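You operate a simulated robot arm through the tools that you are given. There is no shell and no other tool. Be economical: measure what you need, move in short steps, check, and stop when the job is done.

You are at the controls of a simulated robot arm. One attempt, no reset.

JOB
Close the noodle bag with the teal clip and put it away.
Fine: the clips lie in the prep drawer, which ends shut; the bag goes on the pantry's second open shelf from the top with the clip on. Set down upright: noodle bag.

The check looks at the end state, three seconds after you hand in, the way a careful person would. Anything else that was tipped, shoved, dropped, spilled or broken makes it a failure.

ROBOT AND FRAMES
A 6-joint arm with a two-finger parallel gripper on a trunk, on a base that drives. Base frame: it is fixed to the floor where the robot stands at the start and does not move with it; the origin is under the middle of the robot, x ahead of it, y to its left, z up. Readings come in m, degrees, newtons and seconds.
With the tool pointing down near the work surface it reaches from about 0.36 to 0.82 m from the robot's upright axis, wherever it stands. Its first joint turns from -166.0 to 166.0 degrees. Places, roughly: pantry third shelf [0.1, 1.3, 1.3]; prep drawer [0.7, 0.1, 0.8]. Payload 3.91 kg.
Tool frame: the origin (TCP) lies between the finger pads and is the grasp point; the fingertips stand 0.03 m ahead of it; z points along the fingers, y is the line along which they close. Largest opening 0.11 m; finger width 0.02, thickness 0.01; the body of the gripper, 0.048 by 0.112 m, starts 0.055 m behind the TCP.
Orientation is that of the tool frame in the base frame, as [roll, pitch, yaw] about the fixed x, y, z axes, in that order (R = Rz(yaw) Ry(pitch) Rx(roll)). With the fingers straight down and closing along the base's y, the tool's x points along the base's -x, its y along +y and its z along -z.

CONTROLS
- The arm moves only by the tool nudge_tool. Its argument "targets" is one flat list of numbers, 7 for each row, row after row: the turn, a rotation vector about the tool's x, y, z in degrees, then the shift along the tool's x, y, z in m, then the opening, from 0 (shut) to 1 (fully open). In form: [ax, ay, az, tx, ty, tz, fingers, ax, ay, az, tx, ty, tz, fingers, ...]. A call has 1 to 10 rows; each row shifts and turns the commanded pose from where the row before left it, along the tool's axes as they then stand. A row lasts 0.2 s, in which the tool goes at most 0.05 m and 8.6 degrees; a call with a longer step from one row to the next is refused whole, and so is a gripper value outside its range. A pose out of reach is approached as far as the arm can. The call stops where the force on the tool passes 80 N (or 10 N more than at its start, if that is more) or the arm is blocked; 0.2 s more then pass. The fingers move at their own pace (about 0.045 m/s each) and stop on an object; they squeeze with about 44 N. The grip force told is the motor's: it shows also when the fingers shut on nothing. Time passes only in rows, and 0.2 s behind the last, so rows that do not move let the fingers close. It gives the time, the measured TCP pose, the force on the tool (base axes), the opening and the grip force at its end, in the units of the frame above (readings bear some noise), with the torque about the TCP (base axes, N m) and any sound that the robot's microphone picked up.
- Cameras (640 x 400 px; columns grow to the right, rows downward): "scene" is now at [0.0094, 0.1323, 1.5247]; the picture's right is [-0.09, -1.00, 0.00], its down [-0.63, 0.06, -0.78] and it looks along [0.77, -0.07, -0.63] (base axes); focal length 244 px, centre (320, 200). "wrist" rides on the gripper at [0.077, 0.007, -0.115] in the tool frame; the picture's right is [-0.09, 1.00, 0.00], its down [-0.80, -0.07, -0.59] and it looks along [-0.59, -0.05, 0.80] (tool axes); focal length 270 px, centre (320, 200). There is no depth. A picture from a camera that has moved, and an enlarged one, comes with that camera's place and axes in the base frame and with its lens.
- capture(camera): a new picture of that camera. It takes no simulated time.
- lift_body(by): slides the trunk up (or, below 0, down) by that many m; the arm and the scene camera ride with it, the base frame stays. It gives what a move gives, with no picture.
- base_move(legs): drives the robot by 1 to 6 legs, each [ahead, turn to the left] in m and degrees, along the robot's own axes; the way and the turn of a leg run together, so that a leg with both is an arc; at most 1.5 m and 180 degrees a leg. The arm and the cameras ride along, it lands a little off, and it stops where it bumps. It gives what a move gives.
- aim_head(pan, tilt): turns the head with the scene camera to pan (to the left, within 155 degrees either way) and tilt (down, from -29 to 69), counted from straight ahead of the robot. It gives what a move gives.
- enlarge(camera, box): a new picture of the part [left, top, right, bottom] of that camera's present view, enlarged. It takes no simulated time.
- finish_job(): hands the job in; it is judged then, once.

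Work in short steps. Places have to be worked out from the pictures, the camera data and where the tool is seen: move nearer, look again, correct. Check each grasp and each placing, and mend what went wrong. You have 120 turns and 90 pictures in all, those below and enlarged ones among them. Open the gripper and draw the arm clear of the work before you hand the job in, unless the task says otherwise; then end with one line.

The tools are called after ">>>" as a command line: name --argument value ..., lists and objects as JSON in quotes. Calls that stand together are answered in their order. nudge_tool: Moves the arm, as the interface text tells. Its arguments: {"type":"object","properties":{"targets":{"type":"array"}},"required":["targets"]} The other tools are called the same way: lift_body (by) slides the trunk up or down; base_move (legs) drives the base; aim_head (pan, tilt) turns the head that bears the scene camera; capture (camera) takes a picture; enlarge (camera, box) takes an enlarged picture of a part of a camera's view; finish_job () hands the job in.

At the start:

```text
time_s: 0.0
ee_pos: [0.4878, -0.1514, 1.3405]
orientation: [-180.0, 0.0, 179.4]
contact_force: [0.2, -0.7, 0.0]
torque: [0.02, -0.03, -0.01]
finger_gap: 0.11
grasp_force: 0.1
trunk travel left (down, up): [-0.475, 0.135]
robot x, y, heading: [0.0003, -0.0071, -0.1]
head pan, tilt: [-5.2, 39.1]
```

scene: 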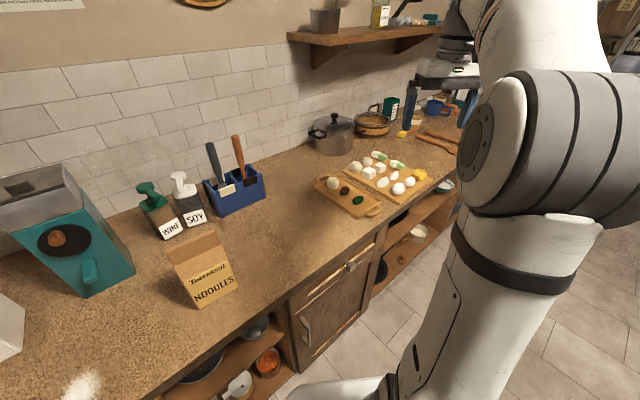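
wrist: 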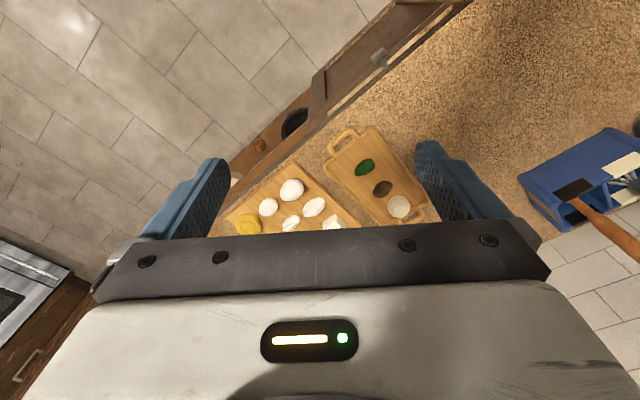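

I start by looking around: first the drawer and bag, then the pantry on the left.

>>> enlarge --camera "scene" --box '[140, 200, 420, 400]'

>>> aim_head --pan 85 --tilt 20

```text
2.00 times, centred on (280, 300) of scene
camera zoom: at [0.0094, 0.1323, 1.5247], right [-0.09, -1.0, 0.0], down [-0.63, 0.06, -0.78], along [0.77, -0.07, -0.63], focal length 489 px, centre (400, 0)
```

zoom: 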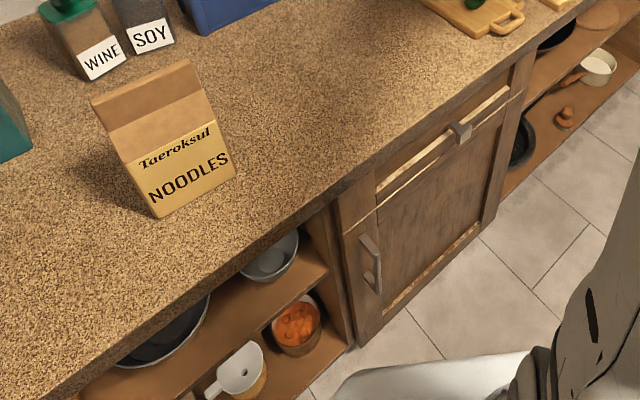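

```text
time_s: 1.6
ee_pos: [0.4886, -0.1499, 1.3407]
orientation: [179.9, 0.0, 179.4]
contact_force: [0.7, 0.9, 0.9]
torque: [0.02, -0.03, 0.03]
finger_gap: 0.1099
grasp_force: 0.0
trunk travel left (down, up): [-0.475, 0.135]
robot x, y, heading: [-0.0005, -0.0091, -0.2]
head pan, tilt: [85.0, 20.0]
```

The bag is upright with a folded top. Now the pantry.

>>> capture --camera "scene"

```text
86 pictures are left
camera scene: at [-0.0677, 0.2328, 1.5548], right [1.0, -0.09, 0.0], down [-0.03, -0.34, -0.94], along [0.08, 0.94, -0.34], focal length 244 px, centre (320, 200)
```

scene: 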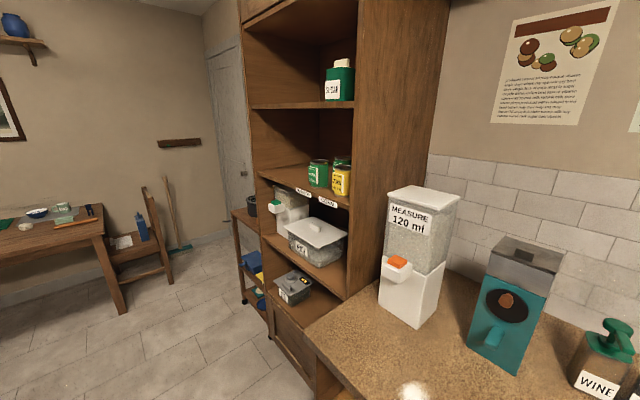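

Let me see the pantry's top too.

>>> aim_head --pan 92 --tilt -5

>>> capture --camera "scene"

```text
time_s: 2.5
ee_pos: [0.4881, -0.1518, 1.3407]
orientation: [179.9, 0.0, 179.4]
contact_force: [0.2, -0.2, -0.4]
torque: [0.04, 0.0, -0.03]
finger_gap: 0.1103
grasp_force: 0.1
trunk travel left (down, up): [-0.475, 0.135]
robot x, y, heading: [0.0034, -0.0081, 0.4]
head pan, tilt: [92.0, -5.0]
```

```text
85 pictures are left
camera scene: at [-0.0789, 0.2274, 1.5948], right [1.0, 0.04, 0.0], down [0.0, 0.09, -1.0], along [-0.04, 1.0, 0.09], focal length 244 px, centre (320, 200)
```

scene: 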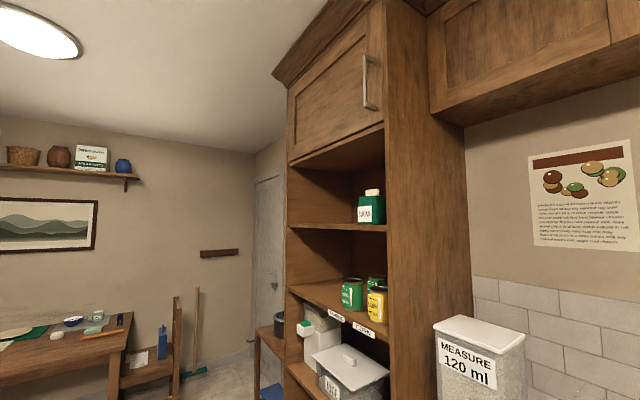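

Second open shelf from the top is the one with the cans (z≈1.3). Next I check the free floor on the right and behind before driving.

>>> aim_head --pan -80 --tilt 35

>>> capture --camera "scene"

>>> aim_head --pan -25 --tilt 50

>>> capture --camera "scene"

```text
time_s: 5.1
ee_pos: [0.488, -0.151, 1.3401]
orientation: [-180.0, -0.1, 179.4]
contact_force: [0.0, 0.3, 0.0]
torque: [0.01, 0.02, 0.01]
finger_gap: 0.1098
grasp_force: 0.1
trunk travel left (down, up): [-0.475, 0.135]
robot x, y, heading: [-0.0011, -0.0104, 0.1]
head pan, tilt: [-80.0, 35.0]
```

```text
84 pictures are left
camera scene: at [-0.0604, 0.0533, 1.531], right [-0.98, -0.17, 0.0], down [-0.1, 0.56, -0.82], along [0.14, -0.81, -0.57], focal length 244 px, centre (320, 200)
```

scene: 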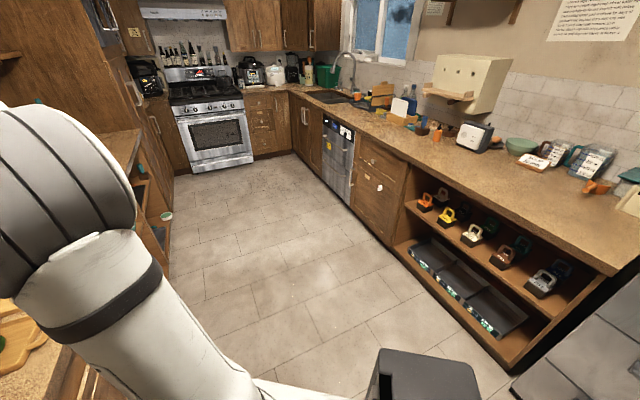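

```text
time_s: 6.4
ee_pos: [0.4877, -0.1507, 1.3405]
orientation: [-179.9, -0.1, 179.4]
contact_force: [-0.3, -0.1, 1.2]
torque: [0.01, -0.03, 0.0]
finger_gap: 0.11
grasp_force: 0.1
trunk travel left (down, up): [-0.475, 0.135]
robot x, y, heading: [0.0017, -0.0087, 0.0]
head pan, tilt: [-25.0, 50.0]
```

```text
83 pictures are left
camera scene: at [-0.006, 0.1074, 1.5093], right [-0.42, -0.91, 0.0], down [-0.69, 0.32, -0.64], along [0.58, -0.27, -0.77], focal length 244 px, centre (320, 200)
```

scene: 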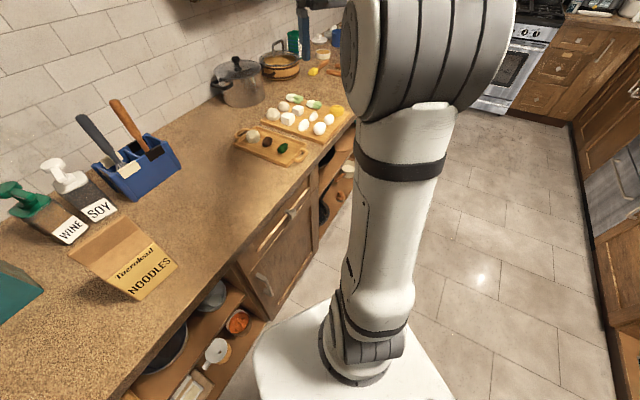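

The floor is clear. I back off, then relocate so I face the drawer squarely, about 0.65–0.7 m from its handle.

>>> base_move --legs '[[-0.2, 0], [0, -66.5], [0.425, 0], [0, 102.5]]'

>>> aim_head --pan -5 --tilt 45

>>> capture --camera "scene"

```text
time_s: 17.4
ee_pos: [0.4513, -0.2614, 1.3409]
orientation: [-180.0, 0.0, -147.6]
contact_force: [-0.3, -0.2, 0.5]
torque: [0.04, -0.02, 0.02]
finger_gap: 0.1099
grasp_force: 0.0
trunk travel left (down, up): [-0.475, 0.135]
robot x, y, heading: [-0.0188, -0.4271, 32.7]
head pan, tilt: [-25.0, 50.0]
```

```text
time_s: 18.2
ee_pos: [0.4532, -0.2605, 1.34]
orientation: [179.9, 0.0, -147.5]
contact_force: [-0.3, 0.1, 0.0]
torque: [-0.04, -0.01, 0.02]
finger_gap: 0.1099
grasp_force: 0.1
trunk travel left (down, up): [-0.475, 0.135]
robot x, y, heading: [-0.0194, -0.4292, 32.4]
head pan, tilt: [-5.0, 45.0]
```

```text
82 pictures are left
camera scene: at [-0.0926, -0.3076, 1.5161], right [0.46, -0.89, 0.0], down [-0.63, -0.33, -0.71], along [0.63, 0.33, -0.71], focal length 244 px, centre (320, 200)
```

scene: 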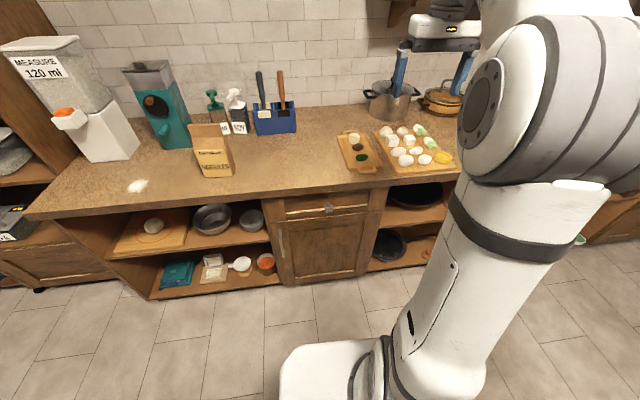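

>>> enlarge --camera "scene" --box '[160, 100, 400, 250]'

```text
2.67 times, centred on (280, 175) of scene
camera zoom: at [-0.0926, -0.3076, 1.5161], right [0.46, -0.89, 0.0], down [-0.63, -0.33, -0.71], along [0.63, 0.33, -0.71], focal length 652 px, centre (427, 267)
```

zoom: 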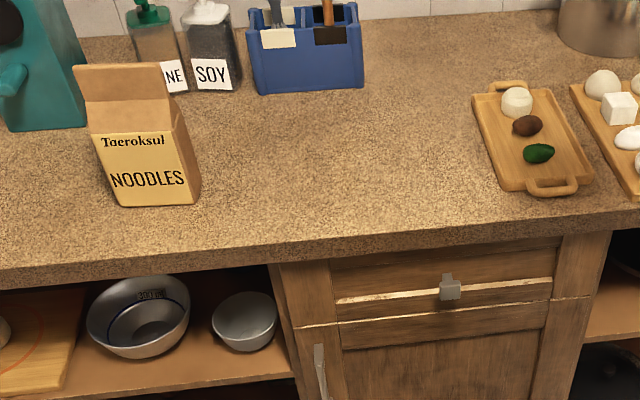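

>>> enlarge --camera "scene" --box '[296, 190, 360, 230]'

```text
10.00 times, centred on (328, 210) of scene
camera zoom: at [-0.0926, -0.3076, 1.5161], right [0.46, -0.89, 0.0], down [-0.63, -0.33, -0.71], along [0.63, 0.33, -0.71], focal length 2444 px, centre (240, 100)
```

zoom: 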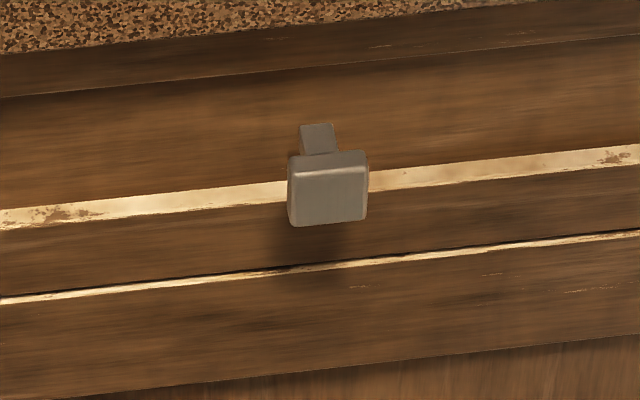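

The knob is at about (0.521, −0.023, 0.797), square, on a stem; the drawer pulls along heading 35°. I shift the tool over, then tilt it toward horizontal.

>>> nudge_tool --targets '[0, 0, 0, -0.03, 0.038, 0, 1, 0, 0, 0, -0.03, 0.038, 0, 1, 0, 0, 0, -0.03, 0.038, 0, 1, 0, 0, 0, -0.01, 0.036, 0, 1, 0, 0, -3, 0, 0, 0, 1]'

>>> nudge_tool --targets '[0, -8.5, 0, 0, 0, 0, 1, 0, -8.5, 0, 0, 0, 0, 1, 0, -8.5, 0, 0, 0, 0, 1, 0, -8.5, 0, 0, 0, 0, 1, 0, -8.5, 0, 0, 0, 0, 1, 0, -8.5, 0, 0, 0, 0, 1, 0, -8.5, 0, 0, 0, 0, 1, 0, -8.5, 0, 0, 0, 0, 1, 0, -8.5, 0, 0, 0, 0, 1, 0, -8.5, 0, 0, 0, 0, 1]'

```text
time_s: 19.4
ee_pos: [0.4578, -0.0806, 1.3414]
orientation: [179.9, 0.1, -144.5]
contact_force: [1.1, 0.2, 0.3]
torque: [0.0, 0.0, -0.02]
finger_gap: 0.1099
grasp_force: 0.0
trunk travel left (down, up): [-0.475, 0.135]
robot x, y, heading: [-0.0172, -0.4301, 32.6]
head pan, tilt: [-5.0, 45.0]
```

```text
time_s: 21.6
ee_pos: [0.4501, -0.0724, 1.3404]
orientation: [176.0, 82.4, -146.1]
contact_force: [1.1, 0.2, 0.3]
torque: [0.04, 0.0, -0.03]
finger_gap: 0.1096
grasp_force: 0.1
out of reach, approached as far as the arm can: row 10
trunk travel left (down, up): [-0.475, 0.135]
robot x, y, heading: [-0.0167, -0.4257, 32.8]
head pan, tilt: [-5.0, 45.0]
```

Nearly horizontal. I lower the trunk; the path down in front of the counter edge is clear (tips at about 8 cm from it).

>>> lift_body --by -0.4

>>> capture --camera "scene"

>>> capture --camera "wrist"

```text
time_s: 25.5
ee_pos: [0.4512, -0.0719, 0.9389]
orientation: [175.8, 82.2, -146.2]
contact_force: [-0.8, -0.5, -0.7]
torque: [-0.02, 0.02, -0.04]
finger_gap: 0.1101
grasp_force: 0.1
trunk travel left (down, up): [-0.075, 0.535]
robot x, y, heading: [-0.0157, -0.4257, 32.8]
head pan, tilt: [-5.0, 45.0]
```

```text
79 pictures are left
camera scene: at [-0.0925, -0.308, 1.1162], right [0.46, -0.89, 0.0], down [-0.63, -0.33, -0.71], along [0.63, 0.33, -0.71], focal length 244 px, centre (320, 200)
```

scene: 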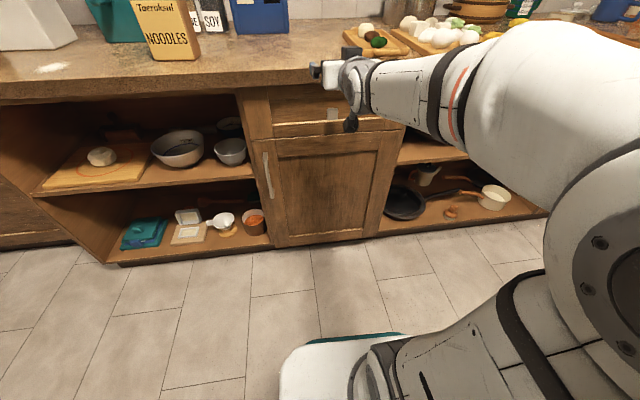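

```text
78 pictures are left
camera wrist: at [0.3499, -0.1424, 0.8794], right [-0.6, 0.79, 0.1], down [-0.33, -0.36, 0.87], along [0.73, 0.49, 0.48], focal length 270 px, centre (320, 200)
```

wrist: 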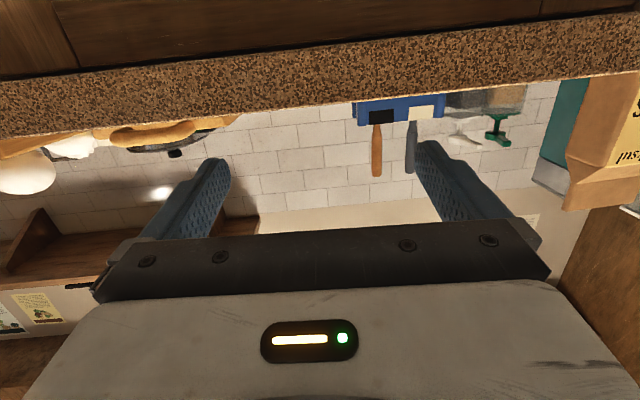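

I descend 0.14 m to the knob's height, still about 8 cm short of it, and look.

>>> nudge_tool --targets '[0, 0, 0, 0.036, 0, 0, 1, 0, 0, 0, 0.036, 0, 0, 1, 0, 0, 0, 0.036, 0, 0, 1, 0, 0, 0, 0.034, 0, 0, 1]'

>>> capture --camera "wrist"

>>> enlarge --camera "scene" --box '[240, 60, 400, 160]'

```text
time_s: 26.5
ee_pos: [0.4338, -0.082, 0.7991]
orientation: [175.9, 82.3, -146.0]
contact_force: [0.0, -0.6, 1.1]
torque: [-0.03, 0.01, -0.02]
finger_gap: 0.1099
grasp_force: 0.0
trunk travel left (down, up): [-0.075, 0.535]
robot x, y, heading: [-0.0226, -0.4294, 32.6]
head pan, tilt: [-5.0, 45.0]
```

```text
77 pictures are left
camera wrist: at [0.3325, -0.1518, 0.7387], right [-0.6, 0.79, 0.1], down [-0.33, -0.36, 0.87], along [0.73, 0.49, 0.48], focal length 270 px, centre (320, 200)
```

wrist: 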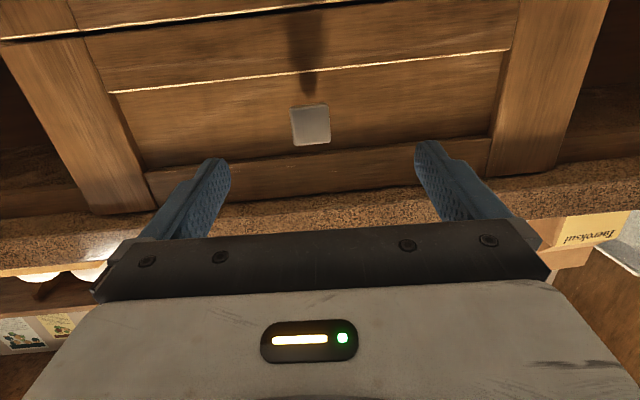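

```text
4.00 times, centred on (320, 110) of scene
camera zoom: at [-0.0926, -0.3082, 1.1162], right [0.46, -0.89, 0.0], down [-0.63, -0.33, -0.71], along [0.63, 0.33, -0.71], focal length 978 px, centre (320, 560)
```

zoom: 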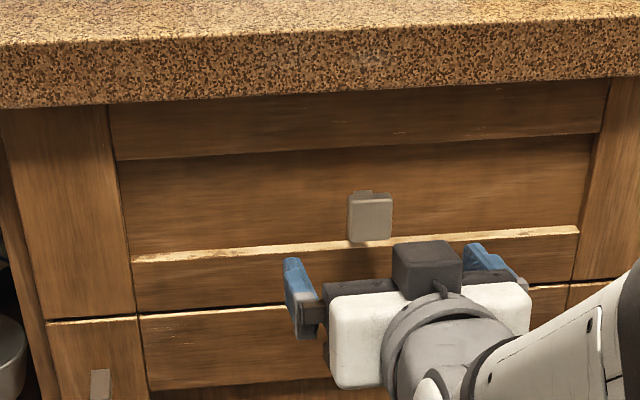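

Knob from the wrist view at ≈(0.522, −0.025, 0.791), centred between the fingers. I advance 0.085 m and close.

>>> nudge_tool --targets '[0, 0, 0, 0, -0.004, 0.03, 1, 0, 0, 0, 0, -0.004, 0.03, 1, 0, 0, 0, 0, 0, 0.025, 1]'

>>> capture --camera "wrist"

```text
time_s: 27.3
ee_pos: [0.5061, -0.0388, 0.7875]
orientation: [175.8, 82.1, -146.2]
contact_force: [0.5, -0.8, 0.5]
torque: [0.0, 0.0, 0.03]
finger_gap: 0.11
grasp_force: 0.1
trunk travel left (down, up): [-0.075, 0.535]
robot x, y, heading: [-0.02, -0.431, 32.7]
head pan, tilt: [-5.0, 45.0]
```

```text
75 pictures are left
camera wrist: at [0.4046, -0.1087, 0.728], right [-0.6, 0.79, 0.1], down [-0.33, -0.36, 0.87], along [0.73, 0.49, 0.48], focal length 270 px, centre (320, 200)
```

wrist: 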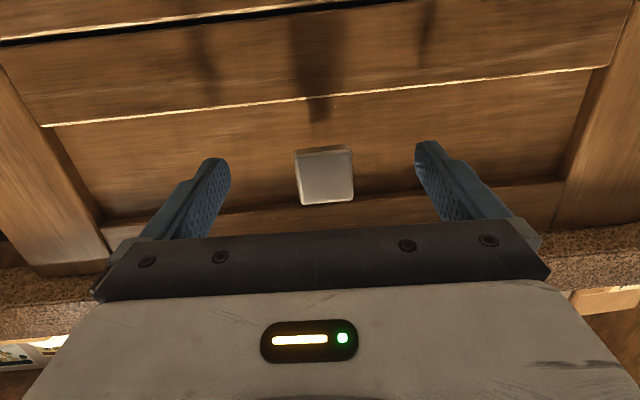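

>>> nudge_tool --targets '[0, 0, 0, 0, 0, 0.009, 1, 0, 0, 0, 0, 0, 0, 0.2, 0, 0, 0, 0, 0, 0, 0, 0, 0, 0, 0, 0, 0, 0, 0, 0, 0, 0, 0, 0, 0, 0, 0, 0, 0, 0, 0, 0]'

```text
time_s: 28.7
ee_pos: [0.5137, -0.0319, 0.786]
orientation: [176.8, 82.2, -144.8]
contact_force: [-8.6, 12.0, 0.2]
torque: [-0.31, -0.12, 0.0]
finger_gap: 0.0324
grasp_force: 29.4
trunk travel left (down, up): [-0.075, 0.535]
robot x, y, heading: [-0.0187, -0.4307, 32.5]
head pan, tilt: [-5.0, 45.0]
```

Grip on the knob is confirmed (gap 0.032). I pull straight out 0.12 m.

>>> nudge_tool --targets '[0, 0, 0, 0.003, 0.003, -0.02, 0, 0, 0, 0, 0.004, 0.0015, -0.03, 0, 0, 0, 0, 0.004, 0.0015, -0.03, 0, 0, 0, 0, 0.004, 0.0015, -0.03, 0]'

>>> capture --camera "scene"

```text
time_s: 29.7
ee_pos: [0.4215, -0.0973, 0.7873]
orientation: [175.3, 82.1, -146.7]
contact_force: [4.7, -5.5, 4.4]
torque: [-1.33, 0.7, -0.8]
finger_gap: 0.0326
grasp_force: 45.2
trunk travel left (down, up): [-0.075, 0.535]
robot x, y, heading: [-0.0182, -0.4297, 32.5]
head pan, tilt: [-5.0, 45.0]
```

```text
74 pictures are left
camera scene: at [-0.0919, -0.3083, 1.1163], right [0.46, -0.89, 0.0], down [-0.63, -0.33, -0.71], along [0.63, 0.33, -0.71], focal length 244 px, centre (320, 200)
```

scene: 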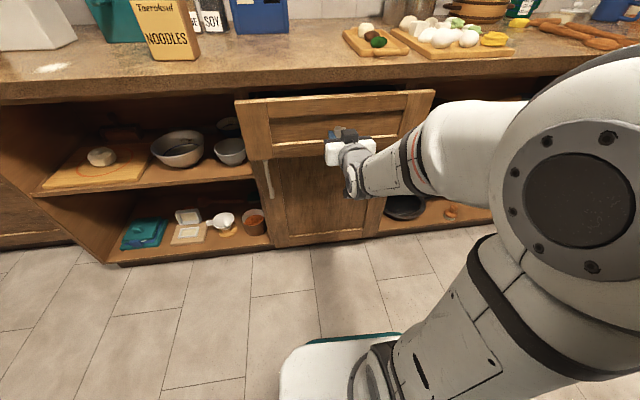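

The drawer slides, exactly along 35.3°. Continue pulling about 0.12 m.

>>> nudge_tool --targets '[0, 0, 0, 0.004, 0.0015, -0.03, 0, 0, 0, 0, 0.004, 0.0015, -0.03, 0, 0, 0, 0, 0.004, 0.0015, -0.03, 0, 0, 0, 0, 0.004, 0.0015, -0.03, 0]'

>>> capture --camera "scene"

```text
time_s: 30.7
ee_pos: [0.3633, -0.1386, 0.8177]
orientation: [174.2, 81.0, -148.1]
contact_force: [32.6, -43.8, -22.9]
torque: [0.0, -0.61, -0.8]
finger_gap: 0.0317
grasp_force: 45.1
out of reach, approached as far as the arm can: row 2, 3, 4
trunk travel left (down, up): [-0.075, 0.535]
robot x, y, heading: [-0.0156, -0.4284, 32.8]
head pan, tilt: [-5.0, 45.0]
```

```text
73 pictures are left
camera scene: at [-0.0884, -0.3105, 1.1164], right [0.46, -0.89, 0.0], down [-0.63, -0.33, -0.71], along [0.62, 0.33, -0.71], focal length 244 px, centre (320, 200)
```

scene: 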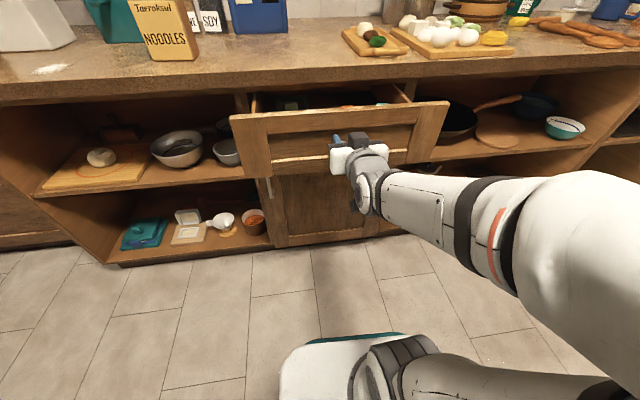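

The arm hit its reach limit and is straining on the knob; I open the fingers to relax and look at the state.

>>> nudge_tool --targets '[0, 0, 0, 0, 0, 0, 0.3, 0, 0, 0, 0, 0, 0, 0.5, 0, 0, 0, 0, 0, 0, 0.7]'

>>> capture --camera "wrist"

>>> enlarge --camera "scene" --box '[220, 50, 460, 200]'

```text
time_s: 31.5
ee_pos: [0.3579, -0.1361, 0.8196]
orientation: [176.6, 80.9, -145.4]
contact_force: [-0.1, 0.3, -0.6]
torque: [-0.01, -0.01, -0.01]
finger_gap: 0.077
grasp_force: 0.1
trunk travel left (down, up): [-0.075, 0.535]
robot x, y, heading: [-0.0195, -0.4282, 32.7]
head pan, tilt: [-5.0, 45.0]
```

```text
72 pictures are left
camera wrist: at [0.2562, -0.2059, 0.7612], right [-0.6, 0.79, 0.1], down [-0.32, -0.35, 0.88], along [0.73, 0.5, 0.46], focal length 270 px, centre (320, 200)
```

wrist: 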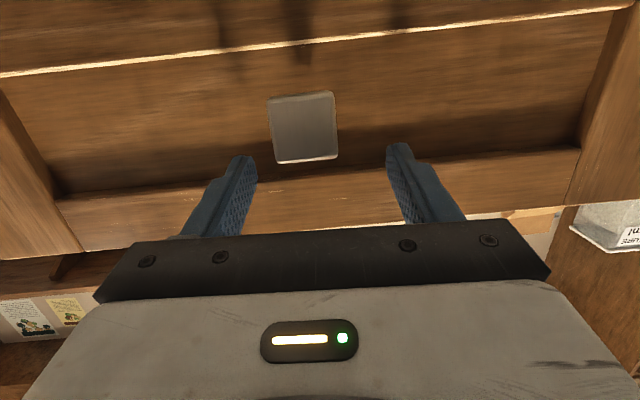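

```text
2.67 times, centred on (340, 125) of scene
camera zoom: at [-0.0925, -0.3081, 1.1163], right [0.46, -0.89, 0.0], down [-0.63, -0.33, -0.71], along [0.63, 0.33, -0.71], focal length 652 px, centre (267, 400)
```

zoom: 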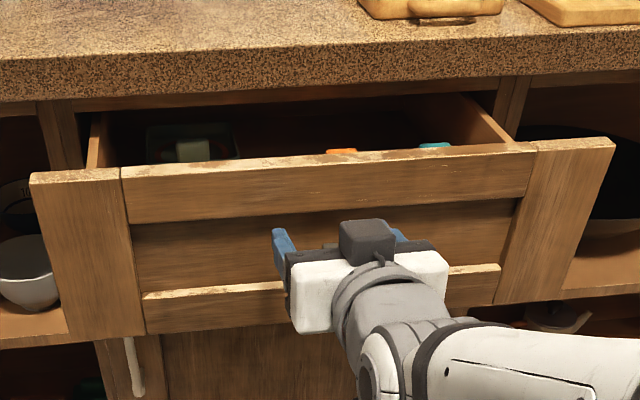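

Drawer is open about 0.18 m; a teal item lies at the back right. I regrip the knob lower and will then back the base to open further.

>>> nudge_tool --targets '[0, 0, 0, 0.013, -0.002, 0.01, 0.7, 0, 0, 0, 0.013, -0.002, 0.008, 0.7]'

>>> capture --camera "wrist"

```text
time_s: 32.1
ee_pos: [0.3742, -0.1281, 0.803]
orientation: [175.9, 82.2, -145.9]
contact_force: [-0.8, 0.0, -0.8]
torque: [0.02, 0.0, 0.0]
finger_gap: 0.077
grasp_force: 0.1
out of reach, approached as far as the arm can: row 1, 2
trunk travel left (down, up): [-0.075, 0.535]
robot x, y, heading: [-0.0154, -0.4286, 32.5]
head pan, tilt: [-5.0, 45.0]
```

```text
70 pictures are left
camera wrist: at [0.2733, -0.1977, 0.7429], right [-0.6, 0.79, 0.1], down [-0.33, -0.36, 0.87], along [0.73, 0.5, 0.48], focal length 270 px, centre (320, 200)
```

wrist: 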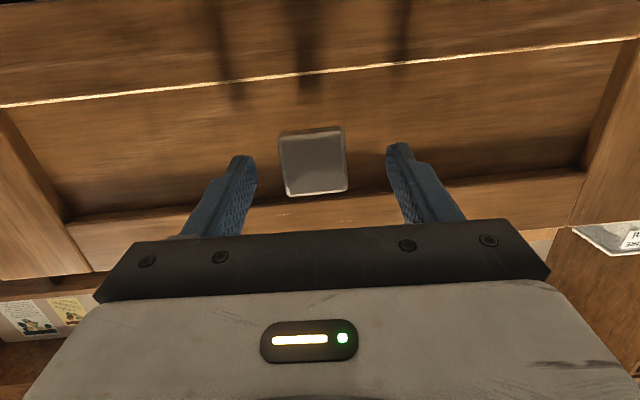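

Knob sits well between the fingers; I close and drive back 0.10 m.

>>> nudge_tool --targets '[0, 0, 0, 0, 0, 0, 0, 0, 0, 0, 0, 0, 0, 0, 0, 0, 0, 0, 0, 0, 0, 0, 0, 0, 0, 0, 0, 0]'

>>> base_move --legs '[[-0.09, 0]]'

>>> nudge_tool --targets '[0, 0, 0, 0, 0, 0, 0.3, 0, 0, 0, 0, 0, 0, 0.5, 0, 0, 0, 0, 0, 0, 0.7]'

>>> capture --camera "scene"

```text
time_s: 33.1
ee_pos: [0.3764, -0.1298, 0.8033]
orientation: [175.2, 82.1, -146.8]
contact_force: [10.8, -13.8, 0.6]
torque: [-0.49, -0.35, -0.81]
finger_gap: 0.032
grasp_force: 44.6
trunk travel left (down, up): [-0.075, 0.535]
robot x, y, heading: [-0.017, -0.4325, 32.7]
head pan, tilt: [-5.0, 45.0]
```

```text
time_s: 34.2
ee_pos: [0.3039, -0.1805, 0.802]
orientation: [172.8, 82.0, -149.5]
contact_force: [38.4, -54.0, 2.0]
torque: [-0.64, -0.48, -0.61]
finger_gap: 0.0323
grasp_force: 44.3
trunk travel left (down, up): [-0.075, 0.535]
robot x, y, heading: [-0.0936, -0.477, 32.4]
head pan, tilt: [-5.0, 45.0]
```

```text
time_s: 35.0
ee_pos: [0.302, -0.178, 0.8024]
orientation: [175.0, 82.2, -147.4]
contact_force: [-0.3, -0.2, 0.9]
torque: [0.02, 0.0, -0.01]
finger_gap: 0.0773
grasp_force: 0.2
trunk travel left (down, up): [-0.075, 0.535]
robot x, y, heading: [-0.0938, -0.4739, 32.4]
head pan, tilt: [-5.0, 45.0]
```

```text
69 pictures are left
camera scene: at [-0.1675, -0.3562, 1.1162], right [0.46, -0.89, 0.0], down [-0.63, -0.33, -0.71], along [0.63, 0.33, -0.71], focal length 244 px, centre (320, 200)
```

scene: 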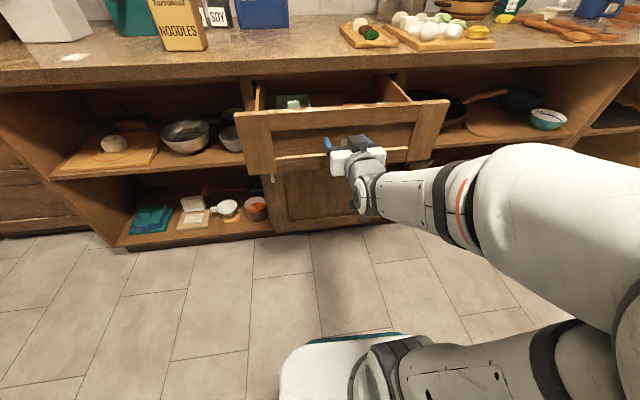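

Drawer is about 0.27 m open. I back off 6 cm with the base, raise the trunk, and look into the drawer from above.

>>> base_move --legs '[[-0.06, 0]]'

>>> lift_body --by 0.4

>>> enlarge --camera "scene" --box '[200, 80, 440, 230]'

```text
time_s: 35.9
ee_pos: [0.2518, -0.2107, 0.802]
orientation: [174.8, 82.2, -147.5]
contact_force: [-0.5, -0.3, 0.2]
torque: [-0.04, -0.01, 0.07]
finger_gap: 0.0771
grasp_force: 0.0
trunk travel left (down, up): [-0.075, 0.535]
robot x, y, heading: [-0.1418, -0.5075, 32.5]
head pan, tilt: [-5.0, 45.0]
```

```text
time_s: 39.8
ee_pos: [0.2524, -0.2099, 1.2028]
orientation: [174.8, 82.1, -147.4]
contact_force: [0.2, 0.0, -0.3]
torque: [-0.01, -0.03, 0.0]
finger_gap: 0.0769
grasp_force: 0.1
trunk travel left (down, up): [-0.475, 0.135]
robot x, y, heading: [-0.1442, -0.5062, 32.7]
head pan, tilt: [-5.0, 45.0]
```

```text
2.67 times, centred on (320, 155) of scene
camera zoom: at [-0.2174, -0.3881, 1.5162], right [0.46, -0.89, 0.0], down [-0.63, -0.33, -0.71], along [0.63, 0.33, -0.71], focal length 652 px, centre (320, 320)
```

zoom: 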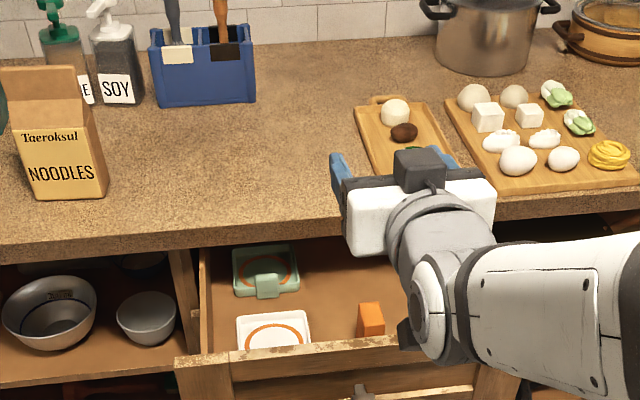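

The arm hides part of the drawer. I tilt the tool back to pointing down and use the wrist camera over the drawer.

>>> nudge_tool --targets '[0, 8.2, 0, 0, 0, 0, 1, 0, 8.2, 0, 0, 0, 0, 1, 0, 8.2, 0, 0, 0, 0, 1, 0, 8.2, 0, 0, 0, 0, 1, 0, 8.2, 0, 0, 0, 0, 1, 0, 8.2, 0, 0, 0, 0, 1, 0, 8.2, 0, 0, 0, 0, 1, 0, 8.2, 0, 0, 0, 0, 1, 0, 8.2, 0, 0, 0, 0, 1, 0, 8.2, 0, 0, 0, 0, 1]'

>>> capture --camera "wrist"

>>> capture --camera "scene"

```text
time_s: 42.0
ee_pos: [0.2515, -0.2097, 1.2026]
orientation: [179.2, -0.2, -142.4]
contact_force: [-0.7, -0.2, 0.0]
torque: [-0.01, 0.02, 0.03]
finger_gap: 0.11
grasp_force: 0.2
trunk travel left (down, up): [-0.475, 0.135]
robot x, y, heading: [-0.1465, -0.5079, 32.6]
head pan, tilt: [-5.0, 45.0]
```

```text
67 pictures are left
camera wrist: at [0.1887, -0.2516, 1.3176], right [-0.54, 0.84, 0.01], down [0.68, 0.43, 0.59], along [0.49, 0.33, -0.81], focal length 270 px, centre (320, 200)
```

wrist: 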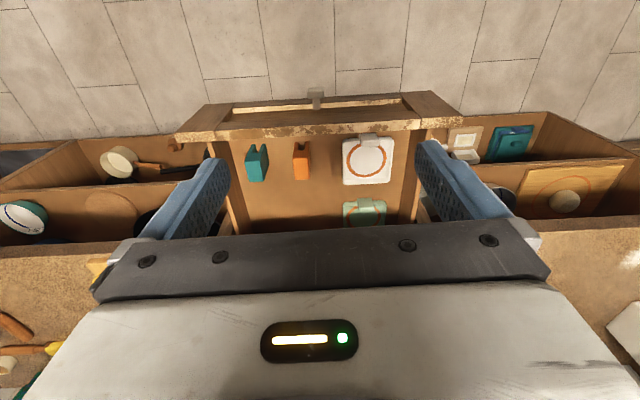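

```text
66 pictures are left
camera scene: at [-0.2167, -0.3876, 1.5162], right [0.46, -0.89, 0.0], down [-0.63, -0.33, -0.71], along [0.63, 0.33, -0.71], focal length 244 px, centre (320, 200)
```

scene: 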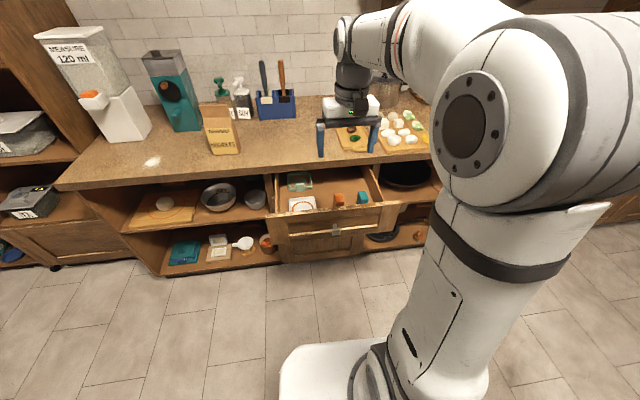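

>>> enlarge --camera "scene" --box '[264, 150, 392, 230]'

>>> enlarge --camera "wrist" --box '[220, 110, 348, 190]'

>>> enlarge --camera "scene" --box '[180, 80, 276, 160]'

```text
5.00 times, centred on (328, 190) of scene
camera zoom: at [-0.2167, -0.3876, 1.5162], right [0.46, -0.89, 0.0], down [-0.63, -0.33, -0.71], along [0.63, 0.33, -0.71], focal length 1222 px, centre (280, 250)
```

zoom: 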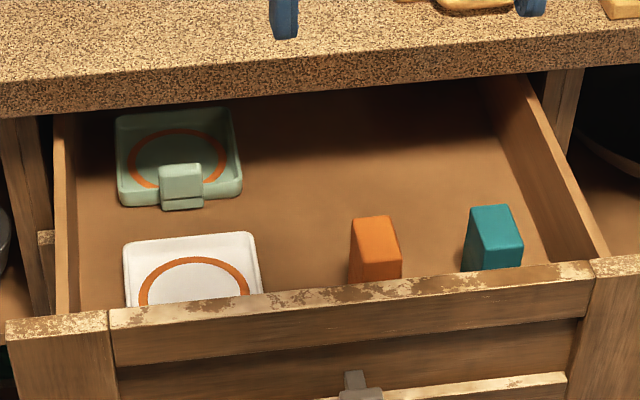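

```text
5.00 times, centred on (284, 150) of wrist
camera zoom: at [0.1887, -0.2516, 1.3176], right [-0.54, 0.84, 0.01], down [0.68, 0.43, 0.59], along [0.49, 0.33, -0.81], focal length 1351 px, centre (500, 450)
```

zoom: 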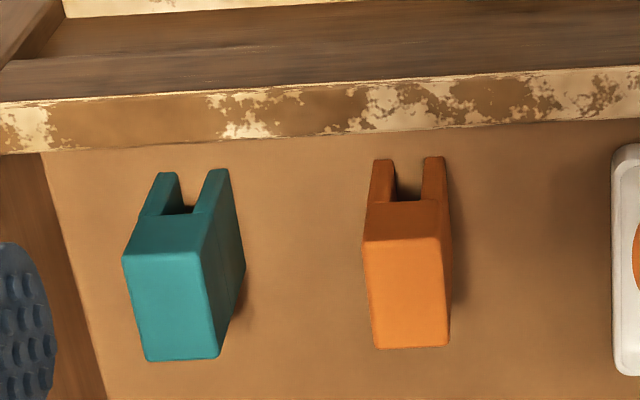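

```text
5.00 times, centred on (228, 120) of scene
camera zoom: at [-0.2167, -0.3876, 1.5162], right [0.46, -0.89, 0.0], down [-0.63, -0.33, -0.71], along [0.63, 0.33, -0.71], focal length 1222 px, centre (780, 600)
```

zoom: 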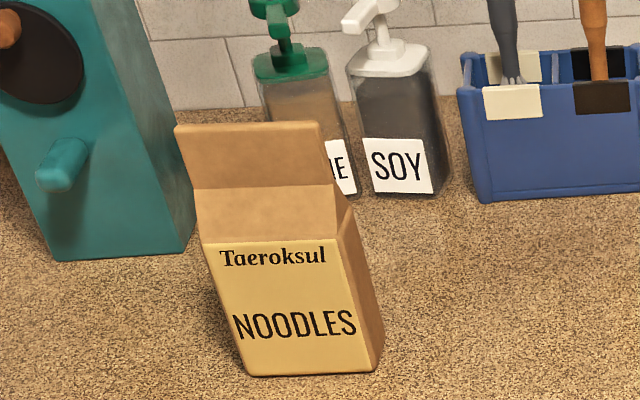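

The clips are inverted-U blocks standing on their legs; the teal one is at ≈(0.503, −0.207), top z≈0.81. I move above it with the tool aligned to the drawer.

>>> nudge_tool --targets '[0, 0, 2.3, -0.0287, -0.0216, 0.0243, 1, 0, 0, 0, -0.0287, -0.0216, 0.0243, 1, 0, 0, 0, -0.0287, -0.0216, 0.0243, 1, 0, 0, 0, -0.0287, -0.0216, 0.0243, 1, 0, 0, 0, -0.0287, -0.0216, 0.0243, 1, 0, 0, 0, -0.0287, -0.0216, 0.0243, 1, 0, 0, 0, -0.0287, -0.0216, 0.0243, 1]'

>>> capture --camera "wrist"

```text
time_s: 43.6
ee_pos: [0.5021, -0.2124, 1.0312]
orientation: [179.3, 0.1, -144.7]
contact_force: [0.4, 0.5, -1.1]
torque: [-0.01, 0.03, 0.0]
finger_gap: 0.1101
grasp_force: 0.1
trunk travel left (down, up): [-0.475, 0.135]
robot x, y, heading: [-0.145, -0.5111, 32.8]
head pan, tilt: [-5.0, 45.0]
```

```text
62 pictures are left
camera wrist: at [0.4365, -0.2517, 1.1454], right [-0.5, 0.86, 0.01], down [0.7, 0.4, 0.59], along [0.51, 0.31, -0.8], focal length 270 px, centre (320, 200)
```

wrist: 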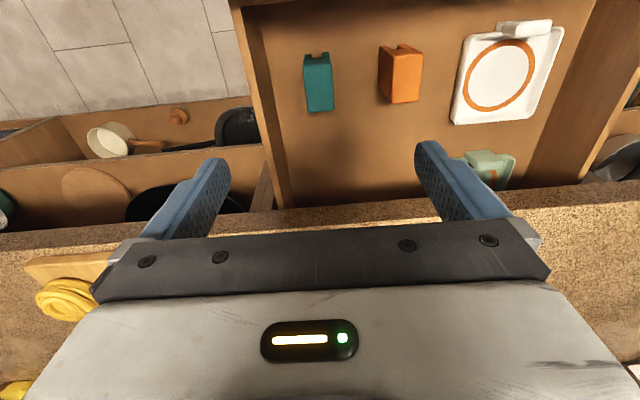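

>>> enlarge --camera "wrist" --box '[280, 30, 440, 130]'

```text
4.00 times, centred on (360, 80) of wrist
camera zoom: at [0.4365, -0.2517, 1.1454], right [-0.5, 0.86, 0.01], down [0.7, 0.4, 0.59], along [0.51, 0.31, -0.8], focal length 1081 px, centre (160, 680)
```

zoom: 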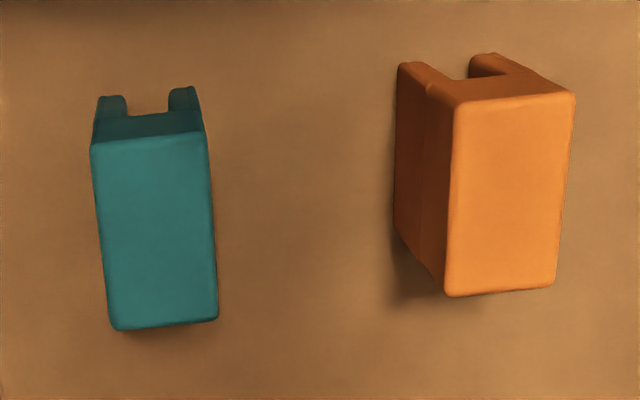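

Clip top is 0.034 × 0.053 m, aligned with the drawer, legs down, centre ≈(0.508, −0.205). I set fingers to 0.066 m and descend most of the way.

>>> nudge_tool --targets '[0, 0, 0, -0.009, 0.0026, 0, 0.6, 0, 0, 0, 0, 0, 0.04, 0.6, 0, 0, 0, 0, 0, 0.04, 0.6, 0, 0, 0, 0, 0, 0.04, 0.6, 0, 0, 0, 0, 0, 0.03, 0.6]'

>>> capture --camera "wrist"

>>> enlarge --camera "scene" --box '[240, 110, 432, 230]'

```text
time_s: 44.8
ee_pos: [0.5088, -0.2033, 0.8798]
orientation: [179.3, 0.1, -144.8]
contact_force: [0.0, 0.0, -0.3]
torque: [0.02, -0.02, -0.03]
finger_gap: 0.066
grasp_force: 0.2
trunk travel left (down, up): [-0.475, 0.135]
robot x, y, heading: [-0.1445, -0.5075, 32.9]
head pan, tilt: [-5.0, 45.0]
```

```text
60 pictures are left
camera wrist: at [0.4432, -0.2431, 0.9946], right [-0.5, 0.86, 0.01], down [0.7, 0.4, 0.59], along [0.51, 0.31, -0.8], focal length 270 px, centre (320, 200)
```

wrist: 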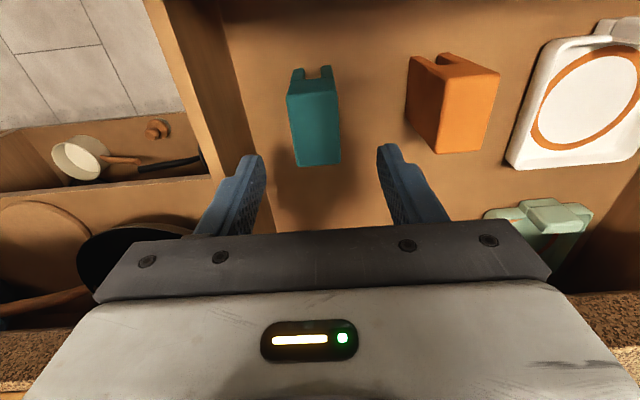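

```text
3.33 times, centred on (336, 170) of scene
camera zoom: at [-0.2167, -0.3878, 1.5162], right [0.46, -0.89, 0.0], down [-0.63, -0.33, -0.71], along [0.63, 0.33, -0.71], focal length 815 px, centre (267, 300)
```

zoom: 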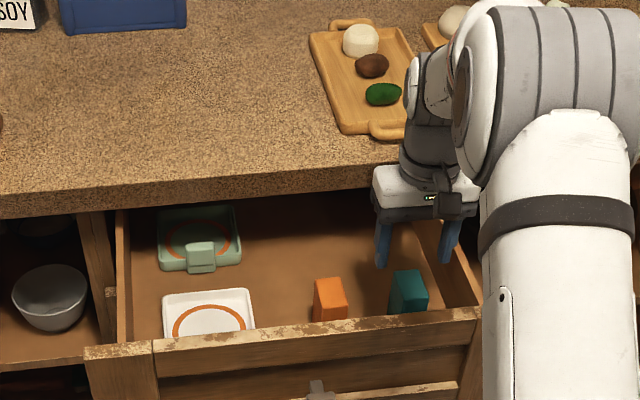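

Clip centred within a few mm. I descend the remaining 0.095 m and close.

>>> nudge_tool --targets '[0, 0, 0, 0.004, -0.003, 0.03, 0.6, 0, 0, 0, 0, 0, 0.035, 0.6, 0, 0, 0, 0, 0, 0.03, 0.6]'

>>> capture --camera "wrist"

```text
time_s: 45.6
ee_pos: [0.505, -0.2083, 0.7835]
orientation: [179.3, 0.1, -144.7]
contact_force: [0.5, 1.2, -0.2]
torque: [-0.01, -0.02, 0.0]
finger_gap: 0.0661
grasp_force: 0.0
trunk travel left (down, up): [-0.475, 0.135]
robot x, y, heading: [-0.1441, -0.5118, 32.7]
head pan, tilt: [-5.0, 45.0]
```

```text
58 pictures are left
camera wrist: at [0.4404, -0.2471, 0.8982], right [-0.5, 0.86, 0.01], down [0.7, 0.4, 0.59], along [0.51, 0.31, -0.8], focal length 270 px, centre (320, 200)
```

wrist: 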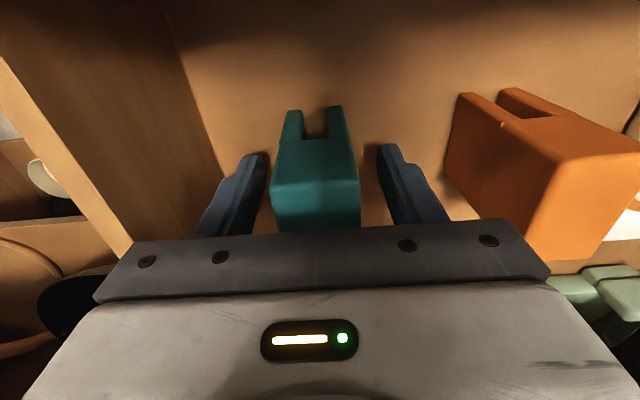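

>>> nudge_tool --targets '[0, 0, 0, 0, 0, 0, 0.3, 0, 0, 0, 0, 0, 0, 0, 0, 0, 0, 0, 0, 0, 0, 0, 0, 0, 0, 0, 0, 0]'

>>> nudge_tool --targets '[0, 0, 0, 0, 0, -0.04, 0, 0, 0, 0, 0, 0, -0.04, 0, 0, 0, 0, 0, 0, -0.04, 0, 0, 0, 0, 0, 0, -0.04, 0, 0, 0, 0, 0, 0, -0.04, 0]'

>>> capture --camera "wrist"

```text
time_s: 46.6
ee_pos: [0.5064, -0.2081, 0.7844]
orientation: [179.3, 0.2, -144.7]
contact_force: [-0.8, 0.3, -0.3]
torque: [0.0, 0.01, 0.0]
finger_gap: 0.0317
grasp_force: 43.9
trunk travel left (down, up): [-0.475, 0.135]
robot x, y, heading: [-0.1468, -0.506, 32.6]
head pan, tilt: [-5.0, 45.0]
```

```text
time_s: 47.8
ee_pos: [0.5093, -0.2132, 0.9861]
orientation: [179.3, 0.0, -144.6]
contact_force: [0.6, 0.6, -1.1]
torque: [0.01, 0.03, 0.01]
finger_gap: 0.0317
grasp_force: 43.8
trunk travel left (down, up): [-0.475, 0.135]
robot x, y, heading: [-0.1489, -0.5066, 32.5]
head pan, tilt: [-5.0, 45.0]
```

```text
57 pictures are left
camera wrist: at [0.4435, -0.2518, 1.101], right [-0.5, 0.86, 0.01], down [0.7, 0.4, 0.59], along [0.51, 0.31, -0.8], focal length 270 px, centre (320, 200)
```

wrist: 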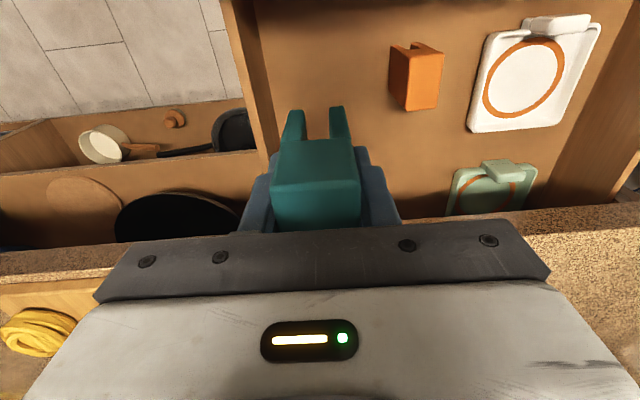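

Clip is held firmly. Before driving I'll shut the drawer: move back in front of it, yaw the tool 90° (also needed for the bag), and push the knob with the gripper body.

>>> nudge_tool --targets '[0, 0, 0, 0.0367, 0.0247, 0, 0, 0, 0, 0, 0.0367, 0.0247, 0, 0, 0, 0, 0, 0.0367, 0.0247, 0, 0, 0, 0, 0, 0.0367, 0.0247, 0, 0, 0, 0, 0, 0.0367, 0.0247, 0, 0, 0, 0, 0, 0.0367, 0.0247, 0, 0]'

>>> nudge_tool --targets '[0, 0, 8.5, 0, 0, 0, 0, 0, 0, 8.5, 0, 0, 0, 0, 0, 0, 8.5, 0, 0, 0, 0, 0, 0, 8.5, 0, 0, 0, 0, 0, 0, 8.5, 0, 0, 0, 0, 0, 0, 8.5, 0, 0, 0, 0, 0, 0, 8.5, 0, 0, 0, 0, 0, 0, 8.5, 0, 0, 0, 0, 0, 0, 8.5, 0, 0, 0, 0, 0, 0, 8.5, 0, 0, 0, 0]'

>>> capture --camera "scene"

```text
time_s: 49.2
ee_pos: [0.2384, -0.2169, 0.9876]
orientation: [179.3, 0.2, -144.8]
contact_force: [0.0, -0.1, -1.4]
torque: [0.01, 0.01, -0.02]
finger_gap: 0.0319
grasp_force: 44.0
trunk travel left (down, up): [-0.475, 0.135]
robot x, y, heading: [-0.1455, -0.5077, 32.7]
head pan, tilt: [-5.0, 45.0]
```

```text
time_s: 51.4
ee_pos: [0.2406, -0.2174, 0.9885]
orientation: [179.9, -0.7, 130.1]
contact_force: [-0.5, -0.1, -1.4]
torque: [-0.01, 0.01, -0.02]
finger_gap: 0.0318
grasp_force: 43.4
trunk travel left (down, up): [-0.475, 0.135]
robot x, y, heading: [-0.1403, -0.5085, 32.7]
head pan, tilt: [-5.0, 45.0]
```

```text
56 pictures are left
camera scene: at [-0.2172, -0.3881, 1.5162], right [0.46, -0.89, 0.0], down [-0.63, -0.33, -0.71], along [0.63, 0.33, -0.71], focal length 244 px, centre (320, 200)
```

scene: 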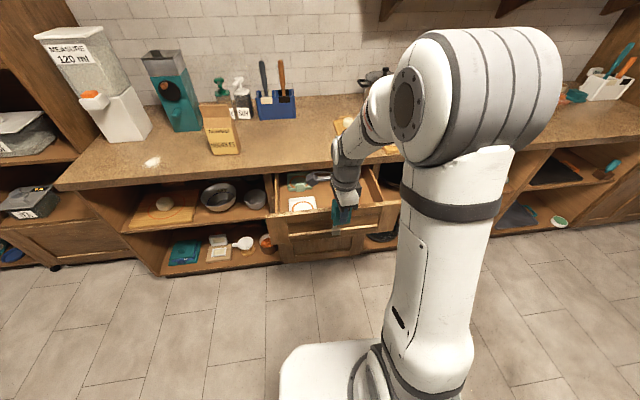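

>>> nudge_tool --targets '[0, 0, 4.8, 0, -0.035, 0, 0, 0, 0, 0, 0, 0, 0.04, 0, 0, 0, 0, 0, 0, 0.04, 0, 0, 0, 0, 0, 0, 0.04, 0, 0, 0, 0, 0, 0, 0.04, 0, 0, 0, 0, 0, 0, 0.04, 0, 0, 0, 0, 0, 0, 0.04, 0, 0, 0, 0, 0, 0, 0.03, 0]'

>>> enlarge --camera "scene" --box '[240, 120, 432, 240]'

>>> capture --camera "wrist"

```text
time_s: 53.2
ee_pos: [0.2133, -0.2361, 0.7174]
orientation: [179.9, -0.7, 125.4]
contact_force: [0.6, -0.3, 0.0]
torque: [0.02, -0.01, 0.0]
finger_gap: 0.0315
grasp_force: 44.3
trunk travel left (down, up): [-0.475, 0.135]
robot x, y, heading: [-0.1433, -0.5107, 32.8]
head pan, tilt: [-5.0, 45.0]
```

```text
3.33 times, centred on (336, 180) of scene
camera zoom: at [-0.2169, -0.3878, 1.5162], right [0.46, -0.89, 0.0], down [-0.63, -0.33, -0.71], along [0.63, 0.33, -0.71], focal length 815 px, centre (267, 267)
```

zoom: 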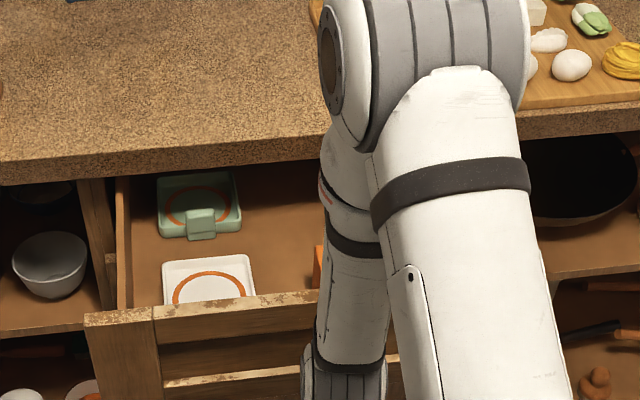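

```text
54 pictures are left
camera wrist: at [0.1754, -0.1697, 0.8326], right [0.86, 0.51, 0.0], down [0.41, -0.7, 0.58], along [0.3, -0.5, -0.81], focal length 270 px, centre (320, 200)
```

wrist: 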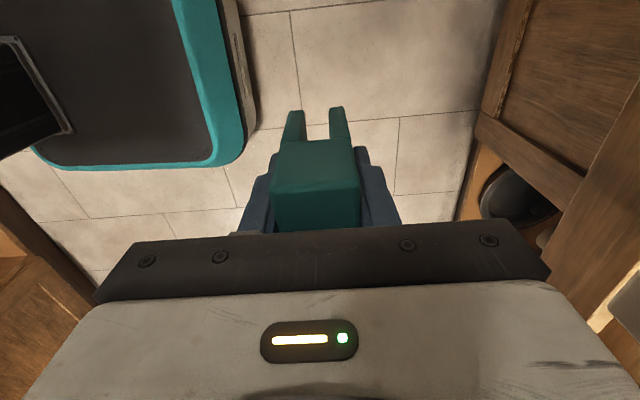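

Now I push along the drawer direction.

>>> nudge_tool --targets '[0, 0, 0, 0, 0.03, 0, 0, 0, 0, 0, 0, 0.03, 0, 0, 0, 0, 0, 0, 0.03, 0, 0, 0, 0, 0, 0, 0.03, 0, 0]'

>>> capture --camera "scene"

```text
time_s: 54.2
ee_pos: [0.309, -0.1663, 0.7186]
orientation: [179.9, -0.7, 125.5]
contact_force: [0.6, 1.0, -0.1]
torque: [-0.03, 0.02, -0.01]
finger_gap: 0.0316
grasp_force: 44.0
trunk travel left (down, up): [-0.475, 0.135]
robot x, y, heading: [-0.1425, -0.5083, 32.3]
head pan, tilt: [-5.0, 45.0]
```

```text
53 pictures are left
camera scene: at [-0.2168, -0.3878, 1.5162], right [0.46, -0.89, 0.0], down [-0.63, -0.33, -0.71], along [0.63, 0.33, -0.71], focal length 244 px, centre (320, 200)
```

scene: 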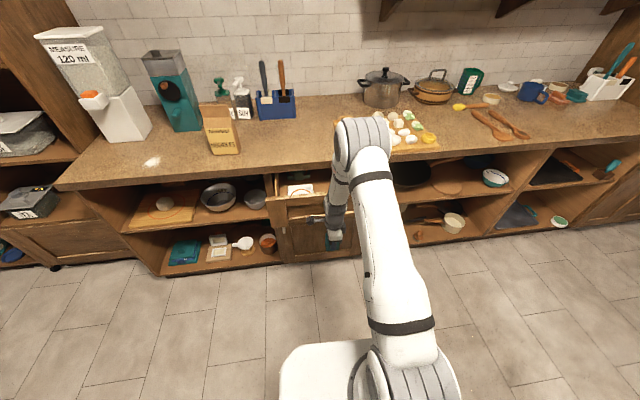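

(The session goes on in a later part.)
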